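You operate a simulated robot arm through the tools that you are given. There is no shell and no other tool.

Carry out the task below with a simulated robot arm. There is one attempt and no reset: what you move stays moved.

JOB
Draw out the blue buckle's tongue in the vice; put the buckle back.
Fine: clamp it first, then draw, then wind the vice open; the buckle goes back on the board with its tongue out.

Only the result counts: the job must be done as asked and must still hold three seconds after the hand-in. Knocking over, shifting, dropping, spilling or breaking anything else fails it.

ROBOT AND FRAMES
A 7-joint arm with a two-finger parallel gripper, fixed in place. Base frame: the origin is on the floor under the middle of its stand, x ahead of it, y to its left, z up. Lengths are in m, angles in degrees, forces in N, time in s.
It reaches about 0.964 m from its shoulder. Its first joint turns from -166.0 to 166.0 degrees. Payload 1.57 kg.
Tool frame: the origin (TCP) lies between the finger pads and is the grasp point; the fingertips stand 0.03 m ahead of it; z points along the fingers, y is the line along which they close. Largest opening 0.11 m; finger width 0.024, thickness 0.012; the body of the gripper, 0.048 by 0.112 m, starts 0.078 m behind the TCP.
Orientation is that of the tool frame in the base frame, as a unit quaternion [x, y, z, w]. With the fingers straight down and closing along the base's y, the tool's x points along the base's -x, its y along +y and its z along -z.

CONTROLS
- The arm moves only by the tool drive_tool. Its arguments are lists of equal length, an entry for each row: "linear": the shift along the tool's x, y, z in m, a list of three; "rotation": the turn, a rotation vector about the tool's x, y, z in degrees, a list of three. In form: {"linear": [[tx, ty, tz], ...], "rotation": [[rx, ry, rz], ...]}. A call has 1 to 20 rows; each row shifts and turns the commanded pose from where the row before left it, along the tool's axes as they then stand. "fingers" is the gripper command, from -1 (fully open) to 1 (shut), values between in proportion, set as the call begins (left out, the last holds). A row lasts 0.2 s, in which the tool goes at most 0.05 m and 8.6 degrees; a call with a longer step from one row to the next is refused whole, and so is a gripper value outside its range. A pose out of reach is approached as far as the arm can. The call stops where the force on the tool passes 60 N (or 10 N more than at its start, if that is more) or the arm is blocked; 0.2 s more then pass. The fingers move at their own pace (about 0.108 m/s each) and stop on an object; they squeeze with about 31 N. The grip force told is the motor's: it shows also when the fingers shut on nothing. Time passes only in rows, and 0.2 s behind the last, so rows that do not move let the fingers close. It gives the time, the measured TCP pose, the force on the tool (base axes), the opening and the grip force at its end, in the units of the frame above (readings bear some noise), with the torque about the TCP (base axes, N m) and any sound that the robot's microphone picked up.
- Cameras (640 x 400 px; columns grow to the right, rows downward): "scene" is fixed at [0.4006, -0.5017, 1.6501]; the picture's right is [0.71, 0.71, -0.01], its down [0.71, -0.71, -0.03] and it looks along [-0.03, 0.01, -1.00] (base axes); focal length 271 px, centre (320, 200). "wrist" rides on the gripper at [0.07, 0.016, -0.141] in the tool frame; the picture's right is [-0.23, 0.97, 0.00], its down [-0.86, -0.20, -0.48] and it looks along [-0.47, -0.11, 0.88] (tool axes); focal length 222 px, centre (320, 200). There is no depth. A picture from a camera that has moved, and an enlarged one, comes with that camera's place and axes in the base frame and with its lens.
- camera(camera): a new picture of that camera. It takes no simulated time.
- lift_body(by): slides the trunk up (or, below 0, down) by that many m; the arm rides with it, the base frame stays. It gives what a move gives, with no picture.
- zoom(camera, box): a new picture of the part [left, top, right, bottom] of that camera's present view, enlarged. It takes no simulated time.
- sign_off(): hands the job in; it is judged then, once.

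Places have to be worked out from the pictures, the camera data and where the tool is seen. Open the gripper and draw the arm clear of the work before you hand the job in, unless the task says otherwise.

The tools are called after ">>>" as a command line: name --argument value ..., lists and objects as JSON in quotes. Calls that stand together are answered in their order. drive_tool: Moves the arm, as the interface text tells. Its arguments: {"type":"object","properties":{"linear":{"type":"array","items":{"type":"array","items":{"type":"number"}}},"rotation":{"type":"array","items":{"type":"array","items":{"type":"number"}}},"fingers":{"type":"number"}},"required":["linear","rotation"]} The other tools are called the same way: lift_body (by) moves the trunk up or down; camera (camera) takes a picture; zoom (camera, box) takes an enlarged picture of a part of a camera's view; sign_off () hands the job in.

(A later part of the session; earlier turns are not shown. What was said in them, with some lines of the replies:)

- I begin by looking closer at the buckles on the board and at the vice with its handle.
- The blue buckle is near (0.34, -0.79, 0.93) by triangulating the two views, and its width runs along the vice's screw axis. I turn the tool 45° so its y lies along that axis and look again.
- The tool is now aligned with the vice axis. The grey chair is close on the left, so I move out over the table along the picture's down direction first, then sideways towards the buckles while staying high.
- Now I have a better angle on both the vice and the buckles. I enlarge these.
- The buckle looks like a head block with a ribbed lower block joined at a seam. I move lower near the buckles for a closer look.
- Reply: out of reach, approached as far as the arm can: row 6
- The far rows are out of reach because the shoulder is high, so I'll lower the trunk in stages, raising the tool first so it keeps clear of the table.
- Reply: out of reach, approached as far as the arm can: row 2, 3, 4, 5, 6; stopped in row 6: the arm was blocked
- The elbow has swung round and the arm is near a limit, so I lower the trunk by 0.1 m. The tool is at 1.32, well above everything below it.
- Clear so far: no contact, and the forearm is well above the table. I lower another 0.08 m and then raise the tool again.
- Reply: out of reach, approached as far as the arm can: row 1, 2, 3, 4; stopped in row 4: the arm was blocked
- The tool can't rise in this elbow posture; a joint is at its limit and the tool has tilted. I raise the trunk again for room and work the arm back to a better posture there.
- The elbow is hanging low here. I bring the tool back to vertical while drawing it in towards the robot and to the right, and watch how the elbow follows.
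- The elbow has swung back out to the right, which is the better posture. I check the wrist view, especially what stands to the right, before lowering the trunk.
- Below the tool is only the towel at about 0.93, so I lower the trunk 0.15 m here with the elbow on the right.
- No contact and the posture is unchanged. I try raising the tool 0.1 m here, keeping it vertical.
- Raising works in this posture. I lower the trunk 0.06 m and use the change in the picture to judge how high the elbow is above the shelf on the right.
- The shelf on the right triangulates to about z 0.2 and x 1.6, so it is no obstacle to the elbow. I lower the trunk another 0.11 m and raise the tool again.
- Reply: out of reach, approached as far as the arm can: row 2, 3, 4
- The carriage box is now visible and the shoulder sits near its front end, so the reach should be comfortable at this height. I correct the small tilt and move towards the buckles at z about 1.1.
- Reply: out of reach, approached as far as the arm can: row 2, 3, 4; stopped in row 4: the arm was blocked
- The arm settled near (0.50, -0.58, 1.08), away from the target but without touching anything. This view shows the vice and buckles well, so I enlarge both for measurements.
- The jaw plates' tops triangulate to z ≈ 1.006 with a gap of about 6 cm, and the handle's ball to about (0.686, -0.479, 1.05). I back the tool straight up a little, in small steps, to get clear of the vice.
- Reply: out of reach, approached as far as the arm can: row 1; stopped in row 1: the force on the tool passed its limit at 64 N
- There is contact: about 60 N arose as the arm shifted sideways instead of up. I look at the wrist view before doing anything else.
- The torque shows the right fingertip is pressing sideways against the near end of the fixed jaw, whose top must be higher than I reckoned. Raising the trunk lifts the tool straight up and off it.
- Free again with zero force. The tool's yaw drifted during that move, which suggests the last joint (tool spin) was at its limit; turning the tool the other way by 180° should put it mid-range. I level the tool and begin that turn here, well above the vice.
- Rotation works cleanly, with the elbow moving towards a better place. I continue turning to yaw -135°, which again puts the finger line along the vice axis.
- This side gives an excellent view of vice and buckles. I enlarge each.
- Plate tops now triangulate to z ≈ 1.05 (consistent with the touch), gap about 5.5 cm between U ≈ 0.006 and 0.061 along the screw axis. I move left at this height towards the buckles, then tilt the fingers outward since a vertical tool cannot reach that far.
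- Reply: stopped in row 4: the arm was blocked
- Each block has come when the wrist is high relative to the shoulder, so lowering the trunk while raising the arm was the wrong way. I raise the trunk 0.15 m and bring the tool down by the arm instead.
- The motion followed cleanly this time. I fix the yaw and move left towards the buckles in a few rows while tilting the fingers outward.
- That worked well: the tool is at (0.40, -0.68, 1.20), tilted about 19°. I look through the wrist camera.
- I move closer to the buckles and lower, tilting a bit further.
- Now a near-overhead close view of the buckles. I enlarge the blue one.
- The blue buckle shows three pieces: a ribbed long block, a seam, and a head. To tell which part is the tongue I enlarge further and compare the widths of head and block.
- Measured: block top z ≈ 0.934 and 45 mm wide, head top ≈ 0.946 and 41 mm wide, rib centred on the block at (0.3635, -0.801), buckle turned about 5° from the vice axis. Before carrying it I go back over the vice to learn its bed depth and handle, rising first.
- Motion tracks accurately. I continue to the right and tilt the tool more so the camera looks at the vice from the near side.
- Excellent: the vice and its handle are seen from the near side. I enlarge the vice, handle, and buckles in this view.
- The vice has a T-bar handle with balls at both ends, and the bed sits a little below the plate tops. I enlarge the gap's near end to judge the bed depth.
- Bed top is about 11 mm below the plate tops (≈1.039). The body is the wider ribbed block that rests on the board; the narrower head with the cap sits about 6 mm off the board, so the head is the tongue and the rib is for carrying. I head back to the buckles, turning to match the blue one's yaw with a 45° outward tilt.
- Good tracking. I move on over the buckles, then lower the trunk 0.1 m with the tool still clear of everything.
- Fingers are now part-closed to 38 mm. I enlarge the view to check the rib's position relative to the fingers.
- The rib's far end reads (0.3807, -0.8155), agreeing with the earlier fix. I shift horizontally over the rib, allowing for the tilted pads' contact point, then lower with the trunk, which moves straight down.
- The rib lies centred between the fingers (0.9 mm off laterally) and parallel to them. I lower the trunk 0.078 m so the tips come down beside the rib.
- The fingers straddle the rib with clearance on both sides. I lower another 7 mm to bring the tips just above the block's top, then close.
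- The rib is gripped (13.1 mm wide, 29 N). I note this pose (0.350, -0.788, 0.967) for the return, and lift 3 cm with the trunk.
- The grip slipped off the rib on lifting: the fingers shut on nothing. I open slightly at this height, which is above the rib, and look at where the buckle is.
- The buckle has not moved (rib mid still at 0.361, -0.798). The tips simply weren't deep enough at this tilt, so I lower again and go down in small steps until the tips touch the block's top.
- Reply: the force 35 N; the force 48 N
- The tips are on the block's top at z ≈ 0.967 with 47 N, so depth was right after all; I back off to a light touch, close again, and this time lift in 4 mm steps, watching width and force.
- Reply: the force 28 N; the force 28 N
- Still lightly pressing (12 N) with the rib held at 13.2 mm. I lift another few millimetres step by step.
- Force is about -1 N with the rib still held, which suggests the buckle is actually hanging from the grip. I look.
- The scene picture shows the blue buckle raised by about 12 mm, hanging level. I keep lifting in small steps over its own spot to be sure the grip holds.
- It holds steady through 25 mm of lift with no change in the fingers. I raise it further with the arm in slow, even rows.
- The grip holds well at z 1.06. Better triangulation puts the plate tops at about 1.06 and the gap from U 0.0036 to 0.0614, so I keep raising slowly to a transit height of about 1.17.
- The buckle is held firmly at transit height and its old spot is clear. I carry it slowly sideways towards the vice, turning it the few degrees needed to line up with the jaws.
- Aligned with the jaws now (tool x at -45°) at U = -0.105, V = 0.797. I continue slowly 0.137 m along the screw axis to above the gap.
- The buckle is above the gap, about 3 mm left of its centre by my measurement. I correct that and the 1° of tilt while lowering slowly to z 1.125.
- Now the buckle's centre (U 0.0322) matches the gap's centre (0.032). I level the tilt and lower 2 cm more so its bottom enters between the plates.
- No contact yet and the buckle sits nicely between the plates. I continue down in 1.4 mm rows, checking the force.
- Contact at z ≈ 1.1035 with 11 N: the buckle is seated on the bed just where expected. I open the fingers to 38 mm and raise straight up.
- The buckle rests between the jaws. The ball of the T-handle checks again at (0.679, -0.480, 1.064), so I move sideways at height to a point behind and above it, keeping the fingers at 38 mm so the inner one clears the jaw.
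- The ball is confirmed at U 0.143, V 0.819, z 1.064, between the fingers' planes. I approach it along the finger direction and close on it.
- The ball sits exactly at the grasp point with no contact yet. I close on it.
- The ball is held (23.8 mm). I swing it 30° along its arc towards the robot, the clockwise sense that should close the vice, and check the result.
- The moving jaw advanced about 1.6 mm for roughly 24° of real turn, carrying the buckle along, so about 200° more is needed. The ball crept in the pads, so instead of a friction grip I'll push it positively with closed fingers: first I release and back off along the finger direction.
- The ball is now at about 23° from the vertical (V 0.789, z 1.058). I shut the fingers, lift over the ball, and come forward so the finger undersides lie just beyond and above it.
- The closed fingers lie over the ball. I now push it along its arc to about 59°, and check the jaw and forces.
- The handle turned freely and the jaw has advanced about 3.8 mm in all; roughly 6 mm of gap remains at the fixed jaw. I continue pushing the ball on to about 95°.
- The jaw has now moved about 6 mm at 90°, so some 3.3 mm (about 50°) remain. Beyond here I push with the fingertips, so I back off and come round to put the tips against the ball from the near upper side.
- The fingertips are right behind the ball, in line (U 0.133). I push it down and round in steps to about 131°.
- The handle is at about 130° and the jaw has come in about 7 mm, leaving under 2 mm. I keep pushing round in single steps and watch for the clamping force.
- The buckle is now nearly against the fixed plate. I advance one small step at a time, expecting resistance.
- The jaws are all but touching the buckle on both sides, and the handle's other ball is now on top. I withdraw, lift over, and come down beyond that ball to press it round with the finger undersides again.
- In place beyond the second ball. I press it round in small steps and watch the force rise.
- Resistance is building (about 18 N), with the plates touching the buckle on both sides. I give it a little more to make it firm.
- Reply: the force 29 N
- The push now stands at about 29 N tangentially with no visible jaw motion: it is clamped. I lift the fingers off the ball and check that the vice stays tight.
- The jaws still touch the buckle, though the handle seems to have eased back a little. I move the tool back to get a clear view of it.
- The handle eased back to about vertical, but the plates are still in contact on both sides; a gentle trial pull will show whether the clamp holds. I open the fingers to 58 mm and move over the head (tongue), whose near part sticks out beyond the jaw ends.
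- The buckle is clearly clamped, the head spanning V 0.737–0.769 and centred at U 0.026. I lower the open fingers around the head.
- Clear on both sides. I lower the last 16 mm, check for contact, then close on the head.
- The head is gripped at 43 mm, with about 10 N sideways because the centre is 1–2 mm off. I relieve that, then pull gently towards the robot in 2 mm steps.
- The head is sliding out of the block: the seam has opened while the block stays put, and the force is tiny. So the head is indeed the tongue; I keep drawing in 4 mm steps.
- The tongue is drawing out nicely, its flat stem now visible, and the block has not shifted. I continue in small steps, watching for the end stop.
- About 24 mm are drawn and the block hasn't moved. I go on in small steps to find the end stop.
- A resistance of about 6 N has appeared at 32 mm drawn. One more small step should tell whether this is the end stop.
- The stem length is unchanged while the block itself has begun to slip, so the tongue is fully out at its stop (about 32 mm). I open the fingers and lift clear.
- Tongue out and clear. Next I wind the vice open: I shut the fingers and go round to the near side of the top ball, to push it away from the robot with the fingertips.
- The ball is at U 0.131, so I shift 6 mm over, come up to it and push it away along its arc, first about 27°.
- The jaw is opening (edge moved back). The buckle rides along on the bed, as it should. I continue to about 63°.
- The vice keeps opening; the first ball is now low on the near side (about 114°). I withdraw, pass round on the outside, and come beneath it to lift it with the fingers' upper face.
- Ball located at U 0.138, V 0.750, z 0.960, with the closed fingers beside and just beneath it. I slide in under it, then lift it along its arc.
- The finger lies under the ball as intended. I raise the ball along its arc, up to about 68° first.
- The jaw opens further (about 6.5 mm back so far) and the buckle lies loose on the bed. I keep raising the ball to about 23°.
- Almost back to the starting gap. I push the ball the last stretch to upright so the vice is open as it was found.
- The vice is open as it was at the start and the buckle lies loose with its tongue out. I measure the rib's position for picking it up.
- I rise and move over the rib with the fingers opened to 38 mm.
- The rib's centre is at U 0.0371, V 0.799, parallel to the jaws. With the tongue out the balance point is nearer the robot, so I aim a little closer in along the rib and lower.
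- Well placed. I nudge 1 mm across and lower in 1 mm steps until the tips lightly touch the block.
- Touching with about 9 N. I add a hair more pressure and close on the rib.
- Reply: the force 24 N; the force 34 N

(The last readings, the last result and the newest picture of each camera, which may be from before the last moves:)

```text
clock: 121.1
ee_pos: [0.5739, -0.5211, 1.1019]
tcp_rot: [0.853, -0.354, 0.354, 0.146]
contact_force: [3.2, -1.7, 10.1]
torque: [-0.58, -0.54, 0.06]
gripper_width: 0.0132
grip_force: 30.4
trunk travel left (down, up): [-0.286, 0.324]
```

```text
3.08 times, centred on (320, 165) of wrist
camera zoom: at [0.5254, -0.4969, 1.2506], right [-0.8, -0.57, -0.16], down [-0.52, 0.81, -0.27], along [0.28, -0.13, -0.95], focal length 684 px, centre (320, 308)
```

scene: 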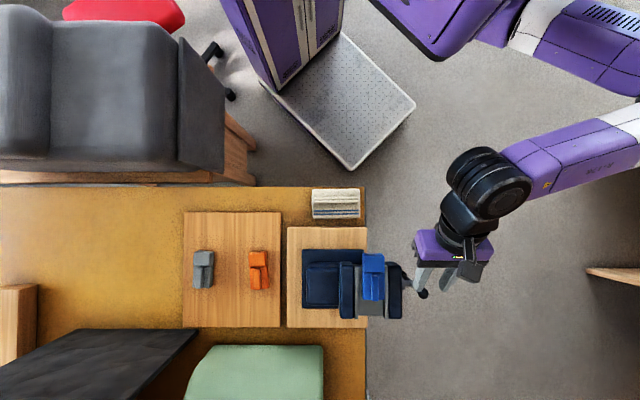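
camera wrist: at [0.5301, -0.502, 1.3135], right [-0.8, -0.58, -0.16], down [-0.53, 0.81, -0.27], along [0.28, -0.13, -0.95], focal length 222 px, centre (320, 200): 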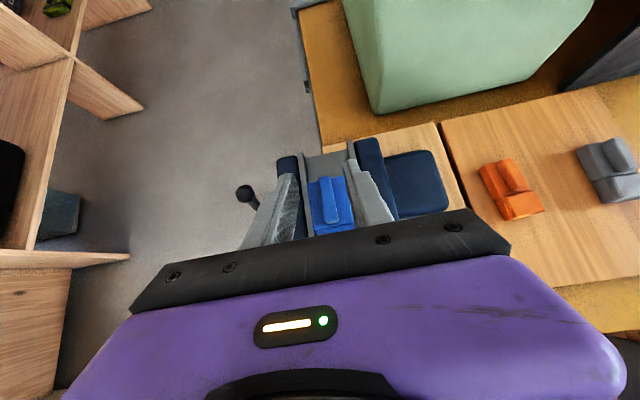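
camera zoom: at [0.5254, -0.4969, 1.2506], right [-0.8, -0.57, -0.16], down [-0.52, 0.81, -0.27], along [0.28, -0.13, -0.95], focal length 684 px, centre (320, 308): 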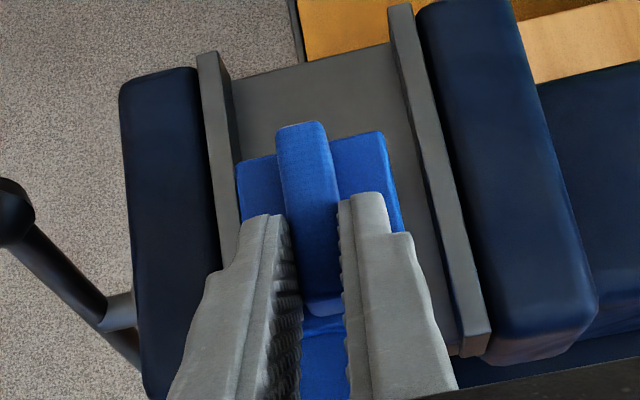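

The rib is held again (13.2 mm). I lift very slowly and watch width and force.

>>> drive_tool --linear '[[0.001, 0, -0.001], [0.001, 0, -0.001], [0.001, 0, -0.001], [0.001, 0, -0.001], [0.001, 0, -0.001]]' --rotation '[[0, 0, 0], [0, 0, 0], [0, 0, 0], [0, 0, 0], [0, 0, 0]]'

>>> drive_tool --linear '[[0.001, 0, -0.001], [0.0015, 0, -0.0015], [0.0015, 0, -0.0015], [0.0015, 0, -0.0015], [0.001, 0, -0.001]]' --rotation '[[0, 0, 0], [0, 0, 0], [0, 0, 0], [0, 0, 0], [0, 0, 0]]'

>>> zoom --camera "wrist" --box '[220, 100, 420, 230]'

>>> zoom --camera "scene" --box '[310, 230, 430, 330]'

```text
clock: 122.3
ee_pos: [0.5752, -0.5217, 1.1112]
tcp_rot: [0.853, -0.355, 0.354, 0.148]
contact_force: [-0.6, -0.1, -1.1]
torque: [0.02, 0.01, 0.02]
gripper_width: 0.0134
grip_force: 29.9
trunk travel left (down, up): [-0.286, 0.324]
```

```text
clock: 123.5
ee_pos: [0.5758, -0.5212, 1.1191]
tcp_rot: [0.853, -0.353, 0.354, 0.147]
contact_force: [0.9, -0.3, -0.6]
torque: [-0.01, -0.02, -0.03]
gripper_width: 0.0129
grip_force: 30.0
trunk travel left (down, up): [-0.286, 0.324]
```

```text
3.08 times, centred on (320, 165) of wrist
camera zoom: at [0.5257, -0.4967, 1.2683], right [-0.8, -0.57, -0.16], down [-0.52, 0.81, -0.27], along [0.28, -0.13, -0.95], focal length 684 px, centre (320, 308)
```

zoom: 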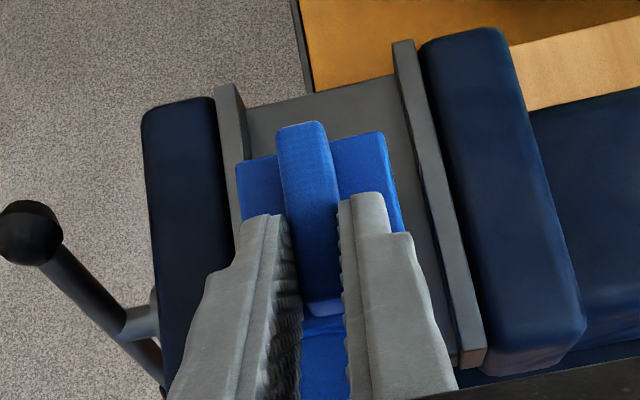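

```text
4.00 times, centred on (370, 280) of scene
camera zoom: at [0.4006, -0.5017, 1.6501], right [0.71, 0.71, -0.01], down [0.71, -0.71, -0.03], along [-0.03, 0.01, -1.0], focal length 1084 px, centre (120, -120)
```

zoom: 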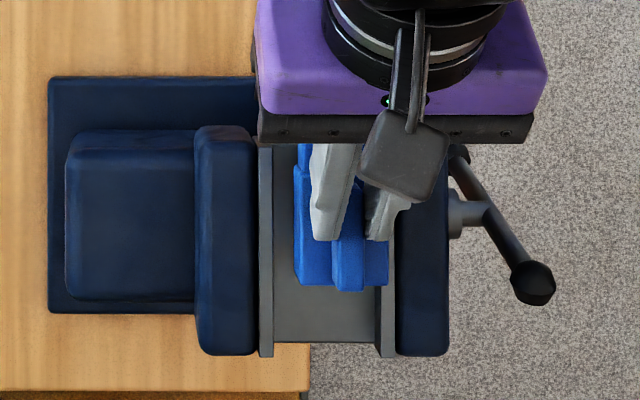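

It hangs steadily again. I raise it gently to z 1.15 and then carry it slowly back to the left.

>>> drive_tool --linear '[[0.001, 0, -0.001], [0.002, 0, -0.002], [0.003, 0, -0.003], [0.003, 0, -0.003], [0.003, 0, -0.003], [0.003, 0, -0.003], [0.003, 0, -0.003], [0.002, 0, -0.002], [0.001, 0, -0.001]]' --rotation '[[0, 0, 0], [0, 0, 0], [0, 0, 0], [0, 0, 0], [0, 0, 0], [0, 0, 0], [0, 0, 0], [0, 0, 0], [0, 0, 0]]'

>>> camera --camera "wrist"

```text
clock: 125.5
ee_pos: [0.5741, -0.5207, 1.1499]
tcp_rot: [0.853, -0.354, 0.354, 0.147]
contact_force: [-0.3, 0.1, -1.6]
torque: [0.02, 0.03, -0.01]
gripper_width: 0.013
grip_force: 30.5
trunk travel left (down, up): [-0.286, 0.324]
```

```text
taken
camera wrist: at [0.5259, -0.4967, 1.298], right [-0.8, -0.57, -0.16], down [-0.52, 0.81, -0.27], along [0.28, -0.13, -0.95], focal length 222 px, centre (320, 200)
```

wrist: 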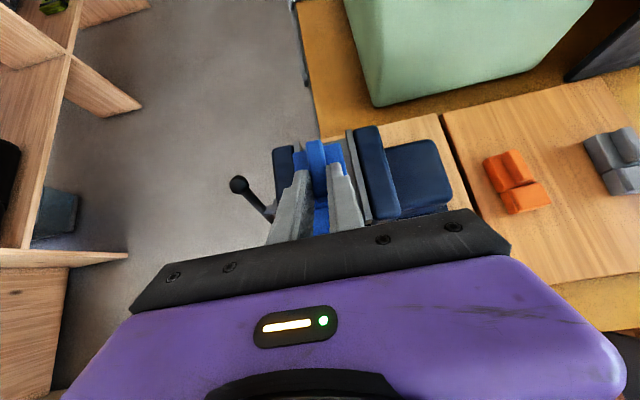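

I carry it slowly left towards its place on the board, turning it back the few degrees to its old heading.

>>> drive_tool --linear '[[0.0005, 0.003, 0.0005], [0.0005, 0.006, 0.0005], [0.0005, 0.009, 0.0005], [0.0005, 0.012, 0.0005], [0.0005, 0.012, 0.0005], [0.0005, 0.012, 0.0005], [0.0005, 0.012, 0.0005], [0.0005, 0.012, 0.0005], [0.0005, 0.012, 0.0005], [0.0005, 0.012, 0.0005], [0.0005, 0.012, 0.0005], [0.0005, 0.012, 0.0005], [0.0005, 0.012, 0.0005], [0.0005, 0.012, 0.0005], [0.0005, 0.012, 0.0005], [0.0005, 0.012, 0.0005], [0.0005, 0.012, 0.0005], [0.0005, 0.009, 0.0005], [0.0005, 0.006, 0.0005], [0.0005, 0.003, 0.0005]]' --rotation '[[0.16, 0, -0.16], [0.16, 0, -0.16], [0.16, 0, -0.16], [0.16, 0, -0.16], [0.16, 0, -0.16], [0.16, 0, -0.16], [0.16, 0, -0.16], [0.16, 0, -0.16], [0.16, 0, -0.16], [0.16, 0, -0.16], [0.16, 0, -0.16], [0.16, 0, -0.16], [0.16, 0, -0.16], [0.16, 0, -0.16], [0.16, 0, -0.16], [0.16, 0, -0.16], [0.16, 0, -0.16], [0.16, 0, -0.16], [0.16, 0, -0.16], [0.16, 0, -0.16]]'

>>> camera --camera "wrist"

>>> camera --camera "scene"

```text
clock: 129.7
ee_pos: [0.4452, -0.6793, 1.1503]
tcp_rot: [0.866, -0.321, 0.36, 0.133]
contact_force: [0.5, 0.7, -0.8]
torque: [-0.02, 0.04, -0.02]
gripper_width: 0.0134
grip_force: 30.2
trunk travel left (down, up): [-0.286, 0.324]
```

```text
taken
camera wrist: at [0.3953, -0.6597, 1.298], right [-0.75, -0.64, -0.16], down [-0.59, 0.76, -0.27], along [0.29, -0.11, -0.95], focal length 222 px, centre (320, 200)
```

wrist: 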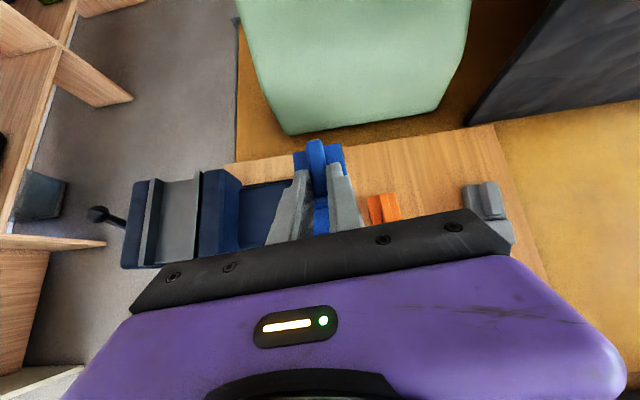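

```text
taken
```

scene: 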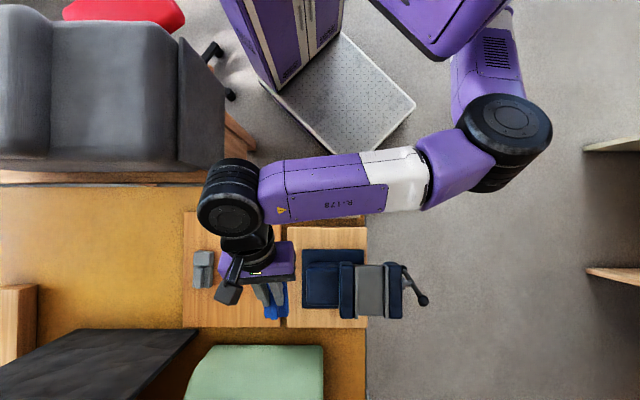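

Still held firmly, heading restored. I continue the remaining 0.145 m to above its spot.

>>> drive_tool --linear '[[-0.0005, 0.003, -0.0005], [-0.0005, 0.006, -0.0005], [-0.0005, 0.01, -0.0005], [-0.0006, 0.012, -0.0006], [-0.0006, 0.012, -0.0006], [-0.0006, 0.012, -0.0006], [-0.0006, 0.012, -0.0006], [-0.0006, 0.012, -0.0006], [-0.0006, 0.012, -0.0006], [-0.0006, 0.012, -0.0006], [-0.0006, 0.012, -0.0006], [-0.0006, 0.012, -0.0006], [-0.0006, 0.01, -0.0006], [-0.0006, 0.006, -0.0006], [-0.0007, 0.0023, -0.0007]]' --rotation '[[0, 0, 0], [0, 0, 0], [0, 0, 0], [0, 0, 0], [0, 0, 0], [0, 0, 0], [0, 0, 0], [0, 0, 0], [0, 0, 0], [0, 0, 0], [0, 0, 0], [0, 0, 0], [0, 0, 0], [0, 0, 0], [0, 0, 0]]'

>>> camera --camera "wrist"

>>> camera --camera "scene"

```text
clock: 132.9
ee_pos: [0.3419, -0.7821, 1.1501]
tcp_rot: [0.867, -0.32, 0.36, 0.132]
contact_force: [-0.5, 0.2, -0.1]
torque: [0.03, 0.02, 0.0]
gripper_width: 0.0131
grip_force: 30.3
trunk travel left (down, up): [-0.286, 0.324]
```

```text
taken
camera wrist: at [0.2914, -0.762, 1.298], right [-0.75, -0.64, -0.16], down [-0.59, 0.76, -0.27], along [0.29, -0.11, -0.95], focal length 222 px, centre (320, 200)
```

wrist: 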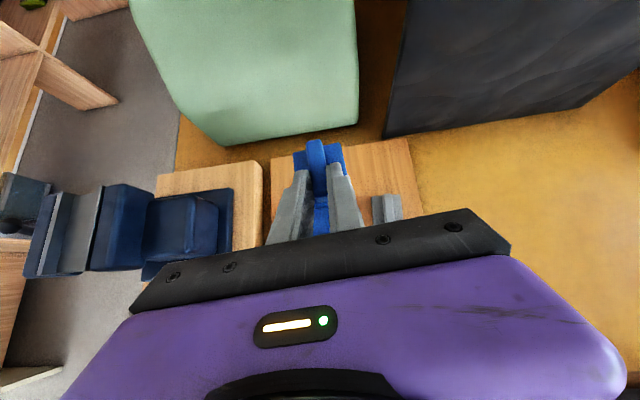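

```text
taken
```

scene: 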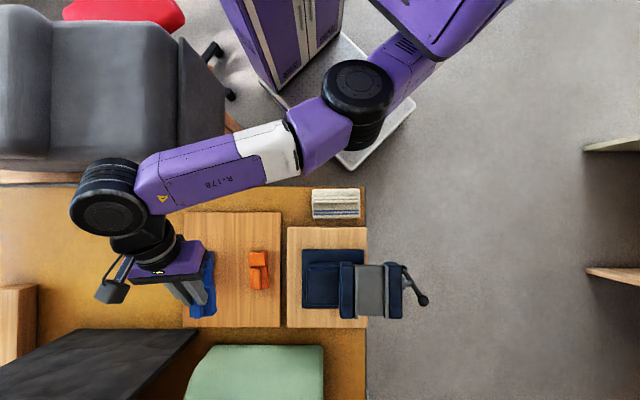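

Above its own spot, between the orange and grey buckles. I lower it slowly.

>>> drive_tool --linear '[[-0.001, 0, 0.001], [-0.0025, 0, 0.0025], [-0.004, 0, 0.004], [-0.006, 0, 0.006], [-0.006, 0, 0.006], [-0.006, 0, 0.006], [-0.006, 0, 0.006], [-0.006, 0, 0.006], [-0.006, 0, 0.006], [-0.006, 0, 0.006], [-0.006, 0, 0.006], [-0.006, 0, 0.006], [-0.006, 0, 0.006], [-0.006, 0, 0.006], [-0.006, 0, 0.006], [-0.006, 0, 0.006], [-0.006, 0, 0.006], [-0.004, 0, 0.004], [-0.002, 0, 0.002]]' --rotation '[[0, 0, 0], [0, 0, 0], [0, 0, 0], [0, 0, 0], [0, 0, 0], [0, 0, 0], [0, 0, 0], [0, 0, 0], [0, 0, 0], [0, 0, 0], [0, 0, 0], [0, 0, 0], [0, 0, 0], [0, 0, 0], [0, 0, 0], [0, 0, 0], [0, 0, 0], [0, 0, 0], [0, 0, 0]]'

>>> camera --camera "wrist"

>>> zoom --camera "scene" --box '[170, 200, 300, 330]'

```text
clock: 136.9
ee_pos: [0.3429, -0.7827, 1.0114]
tcp_rot: [0.867, -0.319, 0.36, 0.133]
contact_force: [1.0, 0.3, -0.9]
torque: [-0.02, 0.02, 0.0]
gripper_width: 0.0131
grip_force: 29.6
trunk travel left (down, up): [-0.286, 0.324]
```

```text
taken
camera wrist: at [0.2916, -0.762, 1.1594], right [-0.75, -0.64, -0.16], down [-0.59, 0.76, -0.27], along [0.29, -0.11, -0.95], focal length 222 px, centre (320, 200)
```

wrist: 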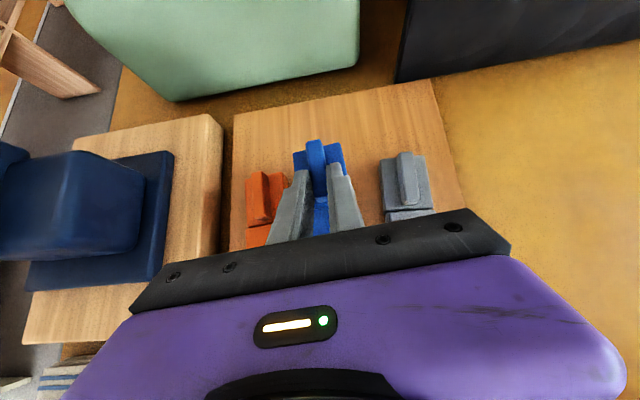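

```text
3.08 times, centred on (235, 265) of scene
camera zoom: at [0.4006, -0.5017, 1.6501], right [0.71, 0.71, -0.01], down [0.71, -0.71, -0.03], along [-0.03, 0.01, -1.0], focal length 834 px, centre (582, 0)
```

zoom: 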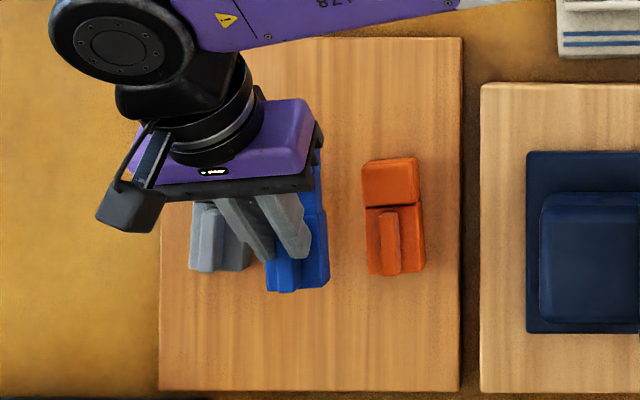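

On track with clear gaps to both neighbours. I lower 3.5 cm more, then go in fine steps to contact.

>>> drive_tool --linear '[[-0.0015, 0, 0.0015], [-0.003, 0, 0.003], [-0.004, 0, 0.004], [-0.004, 0, 0.004], [-0.004, 0, 0.004], [-0.004, 0, 0.004], [-0.003, 0, 0.003], [-0.0015, 0, 0.0015]]' --rotation '[[0, 0, 0], [0, 0, 0], [0, 0, 0], [0, 0, 0], [0, 0, 0], [0, 0, 0], [0, 0, 0], [0, 0, 0]]'

>>> drive_tool --linear '[[-0.001, 0, 0.001], [-0.001, 0, 0.001], [-0.001, 0, 0.001]]' --rotation '[[0, 0, 0], [0, 0, 0], [0, 0, 0]]'

>>> zoom --camera "wrist" --box '[220, 120, 440, 250]'

```text
clock: 138.7
ee_pos: [0.3423, -0.7822, 0.9761]
tcp_rot: [0.866, -0.321, 0.36, 0.133]
contact_force: [0.3, -0.9, -0.8]
torque: [0.0, 0.0, -0.02]
gripper_width: 0.0132
grip_force: 30.2
trunk travel left (down, up): [-0.286, 0.324]
```

```text
clock: 139.5
ee_pos: [0.3417, -0.7827, 0.9715]
tcp_rot: [0.866, -0.32, 0.36, 0.134]
contact_force: [-0.4, -0.2, -0.6]
torque: [-0.01, 0.03, 0.01]
gripper_width: 0.0133
grip_force: 29.6
trunk travel left (down, up): [-0.286, 0.324]
```

```text
2.91 times, centred on (330, 185) of wrist
camera zoom: at [0.2916, -0.7622, 1.1203], right [-0.75, -0.64, -0.16], down [-0.59, 0.76, -0.27], along [0.29, -0.11, -0.95], focal length 646 px, centre (291, 244)
```

zoom: 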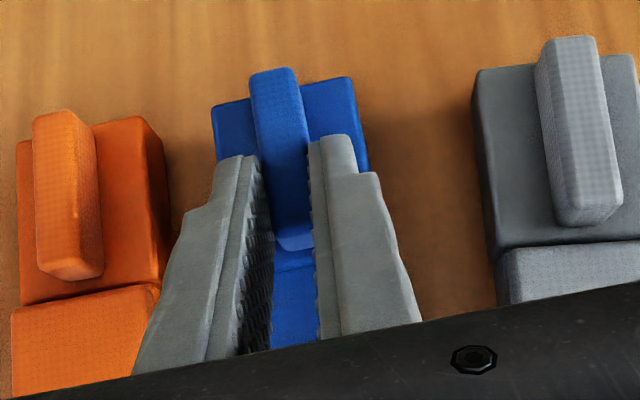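

Very close now. I lower the last millimetres until the board takes the weight.

>>> drive_tool --linear '[[-0.001, 0, 0.001], [-0.001, 0, 0.001]]' --rotation '[[0, 0, 0], [0, 0, 0]]'

>>> drive_tool --linear '[[-0.0007, 0, 0.0007], [-0.0007, 0, 0.0007]]' --rotation '[[0, 0, 0], [0, 0, 0]]'

```text
clock: 140.1
ee_pos: [0.3431, -0.7837, 0.9693]
tcp_rot: [0.866, -0.32, 0.36, 0.133]
contact_force: [0.7, -0.2, -1.4]
torque: [0.02, -0.03, 0.0]
gripper_width: 0.0132
grip_force: 30.0
trunk travel left (down, up): [-0.286, 0.324]
```

```text
clock: 140.7
ee_pos: [0.3424, -0.7826, 0.9674]
tcp_rot: [0.867, -0.32, 0.359, 0.133]
contact_force: [0.7, 1.1, 2.3]
torque: [-0.07, -0.11, 0.01]
gripper_width: 0.0129
grip_force: 29.5
trunk travel left (down, up): [-0.286, 0.324]
```

The board has taken it at z 0.9674, the same height as at the start. I open the fingers and raise straight up slowly.

>>> drive_tool --linear '[[-0.0005, 0, 0.0005], [0, 0, 0]]' --rotation '[[0, 0, 0], [0, 0, 0]]'

>>> drive_tool --linear '[[0, 0, 0], [0, 0, 0], [0.001, 0, -0.001], [0.002, 0, -0.002], [0.004, 0, -0.004], [0.006, 0, -0.006], [0.01, 0, -0.01], [0.015, 0, -0.015], [0.015, 0, -0.015], [0.015, 0, -0.015]]' --rotation '[[0, 0, 0], [0, 0, 0], [0, 0, 0], [0, 0, 0], [0, 0, 0], [0, 0, 0], [0, 0, 0], [0, 0, 0], [0, 0, 0], [0, 0, 0]]' --fingers 0.3

>>> camera --camera "wrist"

>>> zoom --camera "scene" --box '[170, 200, 300, 330]'

```text
clock: 141.3
ee_pos: [0.3423, -0.7825, 0.9675]
tcp_rot: [0.866, -0.319, 0.36, 0.133]
contact_force: [-1.1, -0.6, 8.5]
torque: [-0.09, -0.08, -0.03]
gripper_width: 0.0131
grip_force: 29.8
trunk travel left (down, up): [-0.286, 0.324]
```

```text
clock: 143.5
ee_pos: [0.3431, -0.7829, 1.0627]
tcp_rot: [0.866, -0.32, 0.36, 0.132]
contact_force: [-0.1, -0.1, 0.5]
torque: [0.0, 0.0, 0.01]
gripper_width: 0.0383
grip_force: 0.1
trunk travel left (down, up): [-0.286, 0.324]
```

```text
taken
camera wrist: at [0.2921, -0.7623, 1.2108], right [-0.76, -0.64, -0.16], down [-0.59, 0.76, -0.27], along [0.29, -0.11, -0.95], focal length 222 px, centre (320, 200)
```

wrist: 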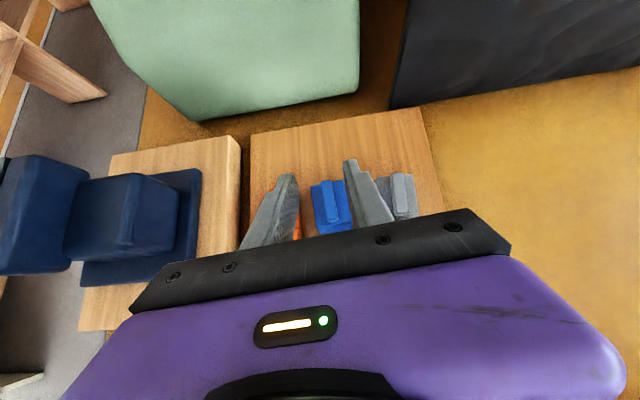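

```text
3.08 times, centred on (235, 265) of scene
camera zoom: at [0.4006, -0.5017, 1.6501], right [0.71, 0.71, -0.01], down [0.71, -0.71, -0.03], along [-0.03, 0.01, -1.0], focal length 834 px, centre (582, 0)
```

zoom: 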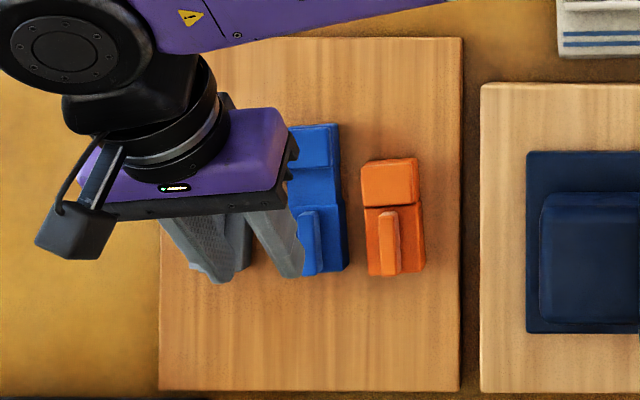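

The blue buckle lies back in its place with the tongue out. I raise the arm and draw it well clear towards the robot, then check the whole scene.

>>> drive_tool --linear '[[0.023, 0, -0.023], [0.023, 0, -0.023], [0.023, 0, -0.023], [-0.0074, -0.0391, -0.0074], [-0.0074, -0.0391, -0.0074], [-0.0074, -0.0391, -0.0074], [-0.0074, -0.0391, -0.0074], [-0.0074, -0.0391, -0.0074]]' --rotation '[[0, 0, 0], [0, 0, 0], [0, 0, 0], [0, 0, 0], [0, 0, 0], [0, 0, 0], [0, 0, 0], [0, 0, 0]]' --fingers -1

>>> camera --camera "scene"

>>> camera --camera "wrist"

```text
clock: 145.3
ee_pos: [0.4287, -0.5987, 1.1587]
tcp_rot: [0.867, -0.321, 0.357, 0.133]
contact_force: [0.4, -0.6, -0.5]
torque: [0.02, -0.04, 0.07]
gripper_width: 0.11
grip_force: 0.2
trunk travel left (down, up): [-0.286, 0.324]
```

```text
taken
```

scene: 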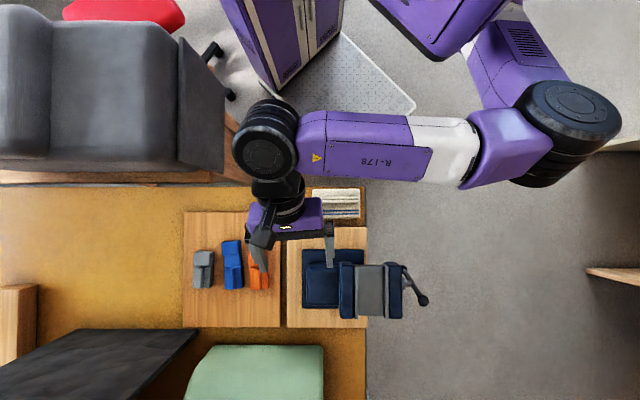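

```text
taken
camera wrist: at [0.3786, -0.5793, 1.3065], right [-0.76, -0.63, -0.16], down [-0.59, 0.77, -0.26], along [0.29, -0.11, -0.95], focal length 222 px, centre (320, 200)
```

wrist: 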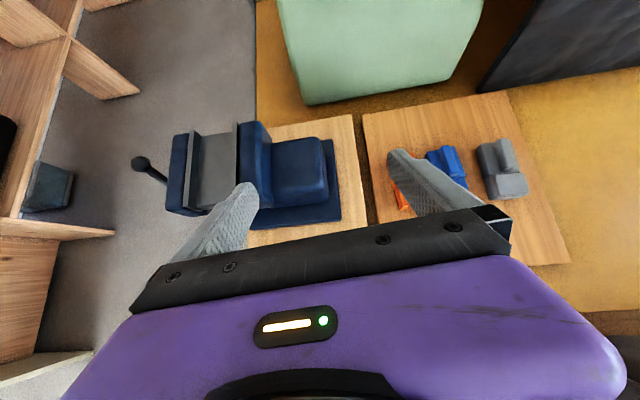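

Everything looks in order; I move the arm a bit further off the work and take a last close look at the buckles and the vice.

>>> drive_tool --linear '[[-0.004, -0.0399, -0.0111], [-0.004, -0.0399, -0.0111], [-0.004, -0.0399, -0.0111], [-0.004, -0.0399, -0.0111]]' --rotation '[[0, 0, 0], [0, 0, 0], [0, 0, 0], [0, 0, 0]]'

>>> zoom --camera "scene" --box '[170, 200, 300, 330]'

>>> zoom --camera "scene" --box '[285, 220, 445, 330]'

>>> camera --camera "wrist"

```text
clock: 146.3
ee_pos: [0.499, -0.4528, 1.1645]
tcp_rot: [0.873, -0.323, 0.34, 0.133]
contact_force: [-0.3, -0.2, -0.3]
torque: [0.01, 0.02, 0.0]
gripper_width: 0.1104
grip_force: 0.0
trunk travel left (down, up): [-0.286, 0.324]
```

```text
3.08 times, centred on (235, 265) of scene
camera zoom: at [0.4006, -0.5017, 1.6501], right [0.71, 0.71, -0.01], down [0.71, -0.71, -0.03], along [-0.03, 0.01, -1.0], focal length 834 px, centre (582, 0)
```

zoom: 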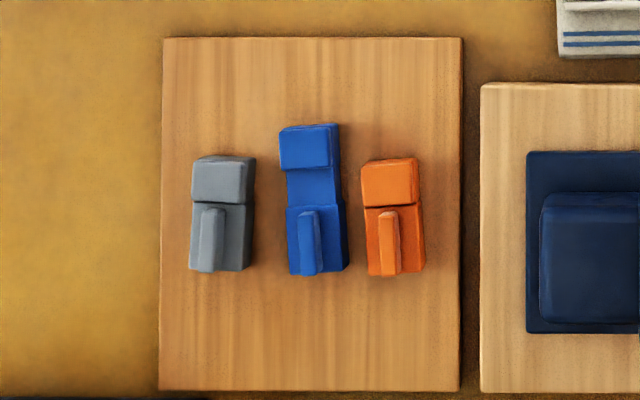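

```text
3.64 times, centred on (365, 275) of scene
camera zoom: at [0.4006, -0.5017, 1.6501], right [0.71, 0.71, -0.01], down [0.71, -0.71, -0.03], along [-0.03, 0.01, -1.0], focal length 986 px, centre (156, -73)
```

zoom: 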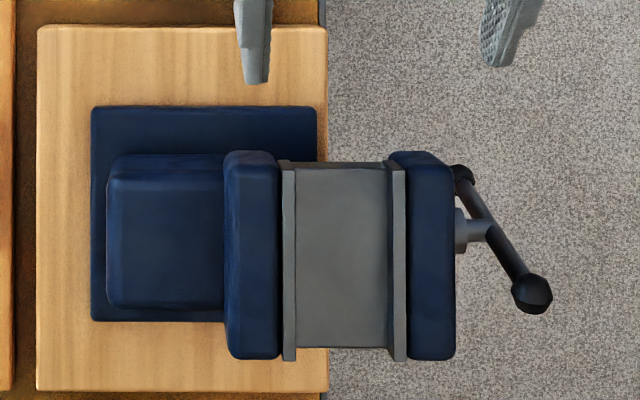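

```text
taken
camera wrist: at [0.4547, -0.4337, 1.3149], right [-0.77, -0.63, -0.14], down [-0.59, 0.77, -0.23], along [0.26, -0.09, -0.96], focal length 222 px, centre (320, 200)
```

wrist: 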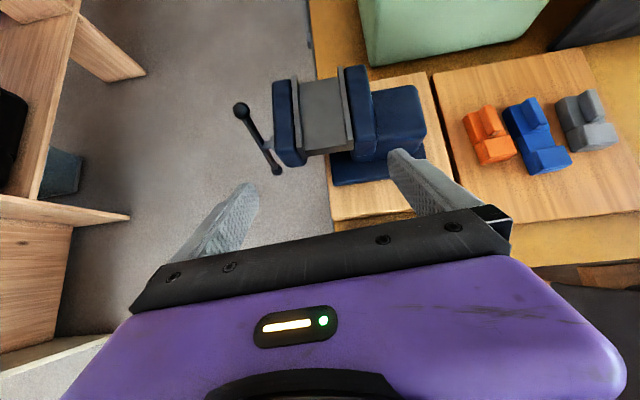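

The blue buckle lies on the board in its old place with its tongue fully out. The grey and orange buckles and the vice have not shifted, the vice is open as before, and the open gripper is clear, so I hand in.

>>> sign_off

```text
The job is handed in.
```

I clamped the blue buckle in the vice, drew its tongue out to the stop (about 32 mm), wound the vice open and put the buckle back on the board. It lies in its old place with the tongue out, and the job is handed in; I have not seen the verdict.

- **Clamp:** it eased off when I let go of the handle, so the hold was light. The tongue came out first. The buckle only slipped a few millimetres in the jaws once the tongue had hit its stop.
- **Vice:** the handle is back upright and the gap is back to what it was at the start.
- **Contact with the vice:** early on, before I found a good arm posture, a fingertip pressed sideways against the end of the vice's fixed jaw at about 60 N. I lifted off, and the vice does not appear to have moved.
- **First pick-up:** my first grip on the buckle slipped off when I lifted. The buckle stayed where it was, and the second grip held.

In the last pictures the grey and orange buckles and the towel are where they were. The gripper is open and clear of the work.
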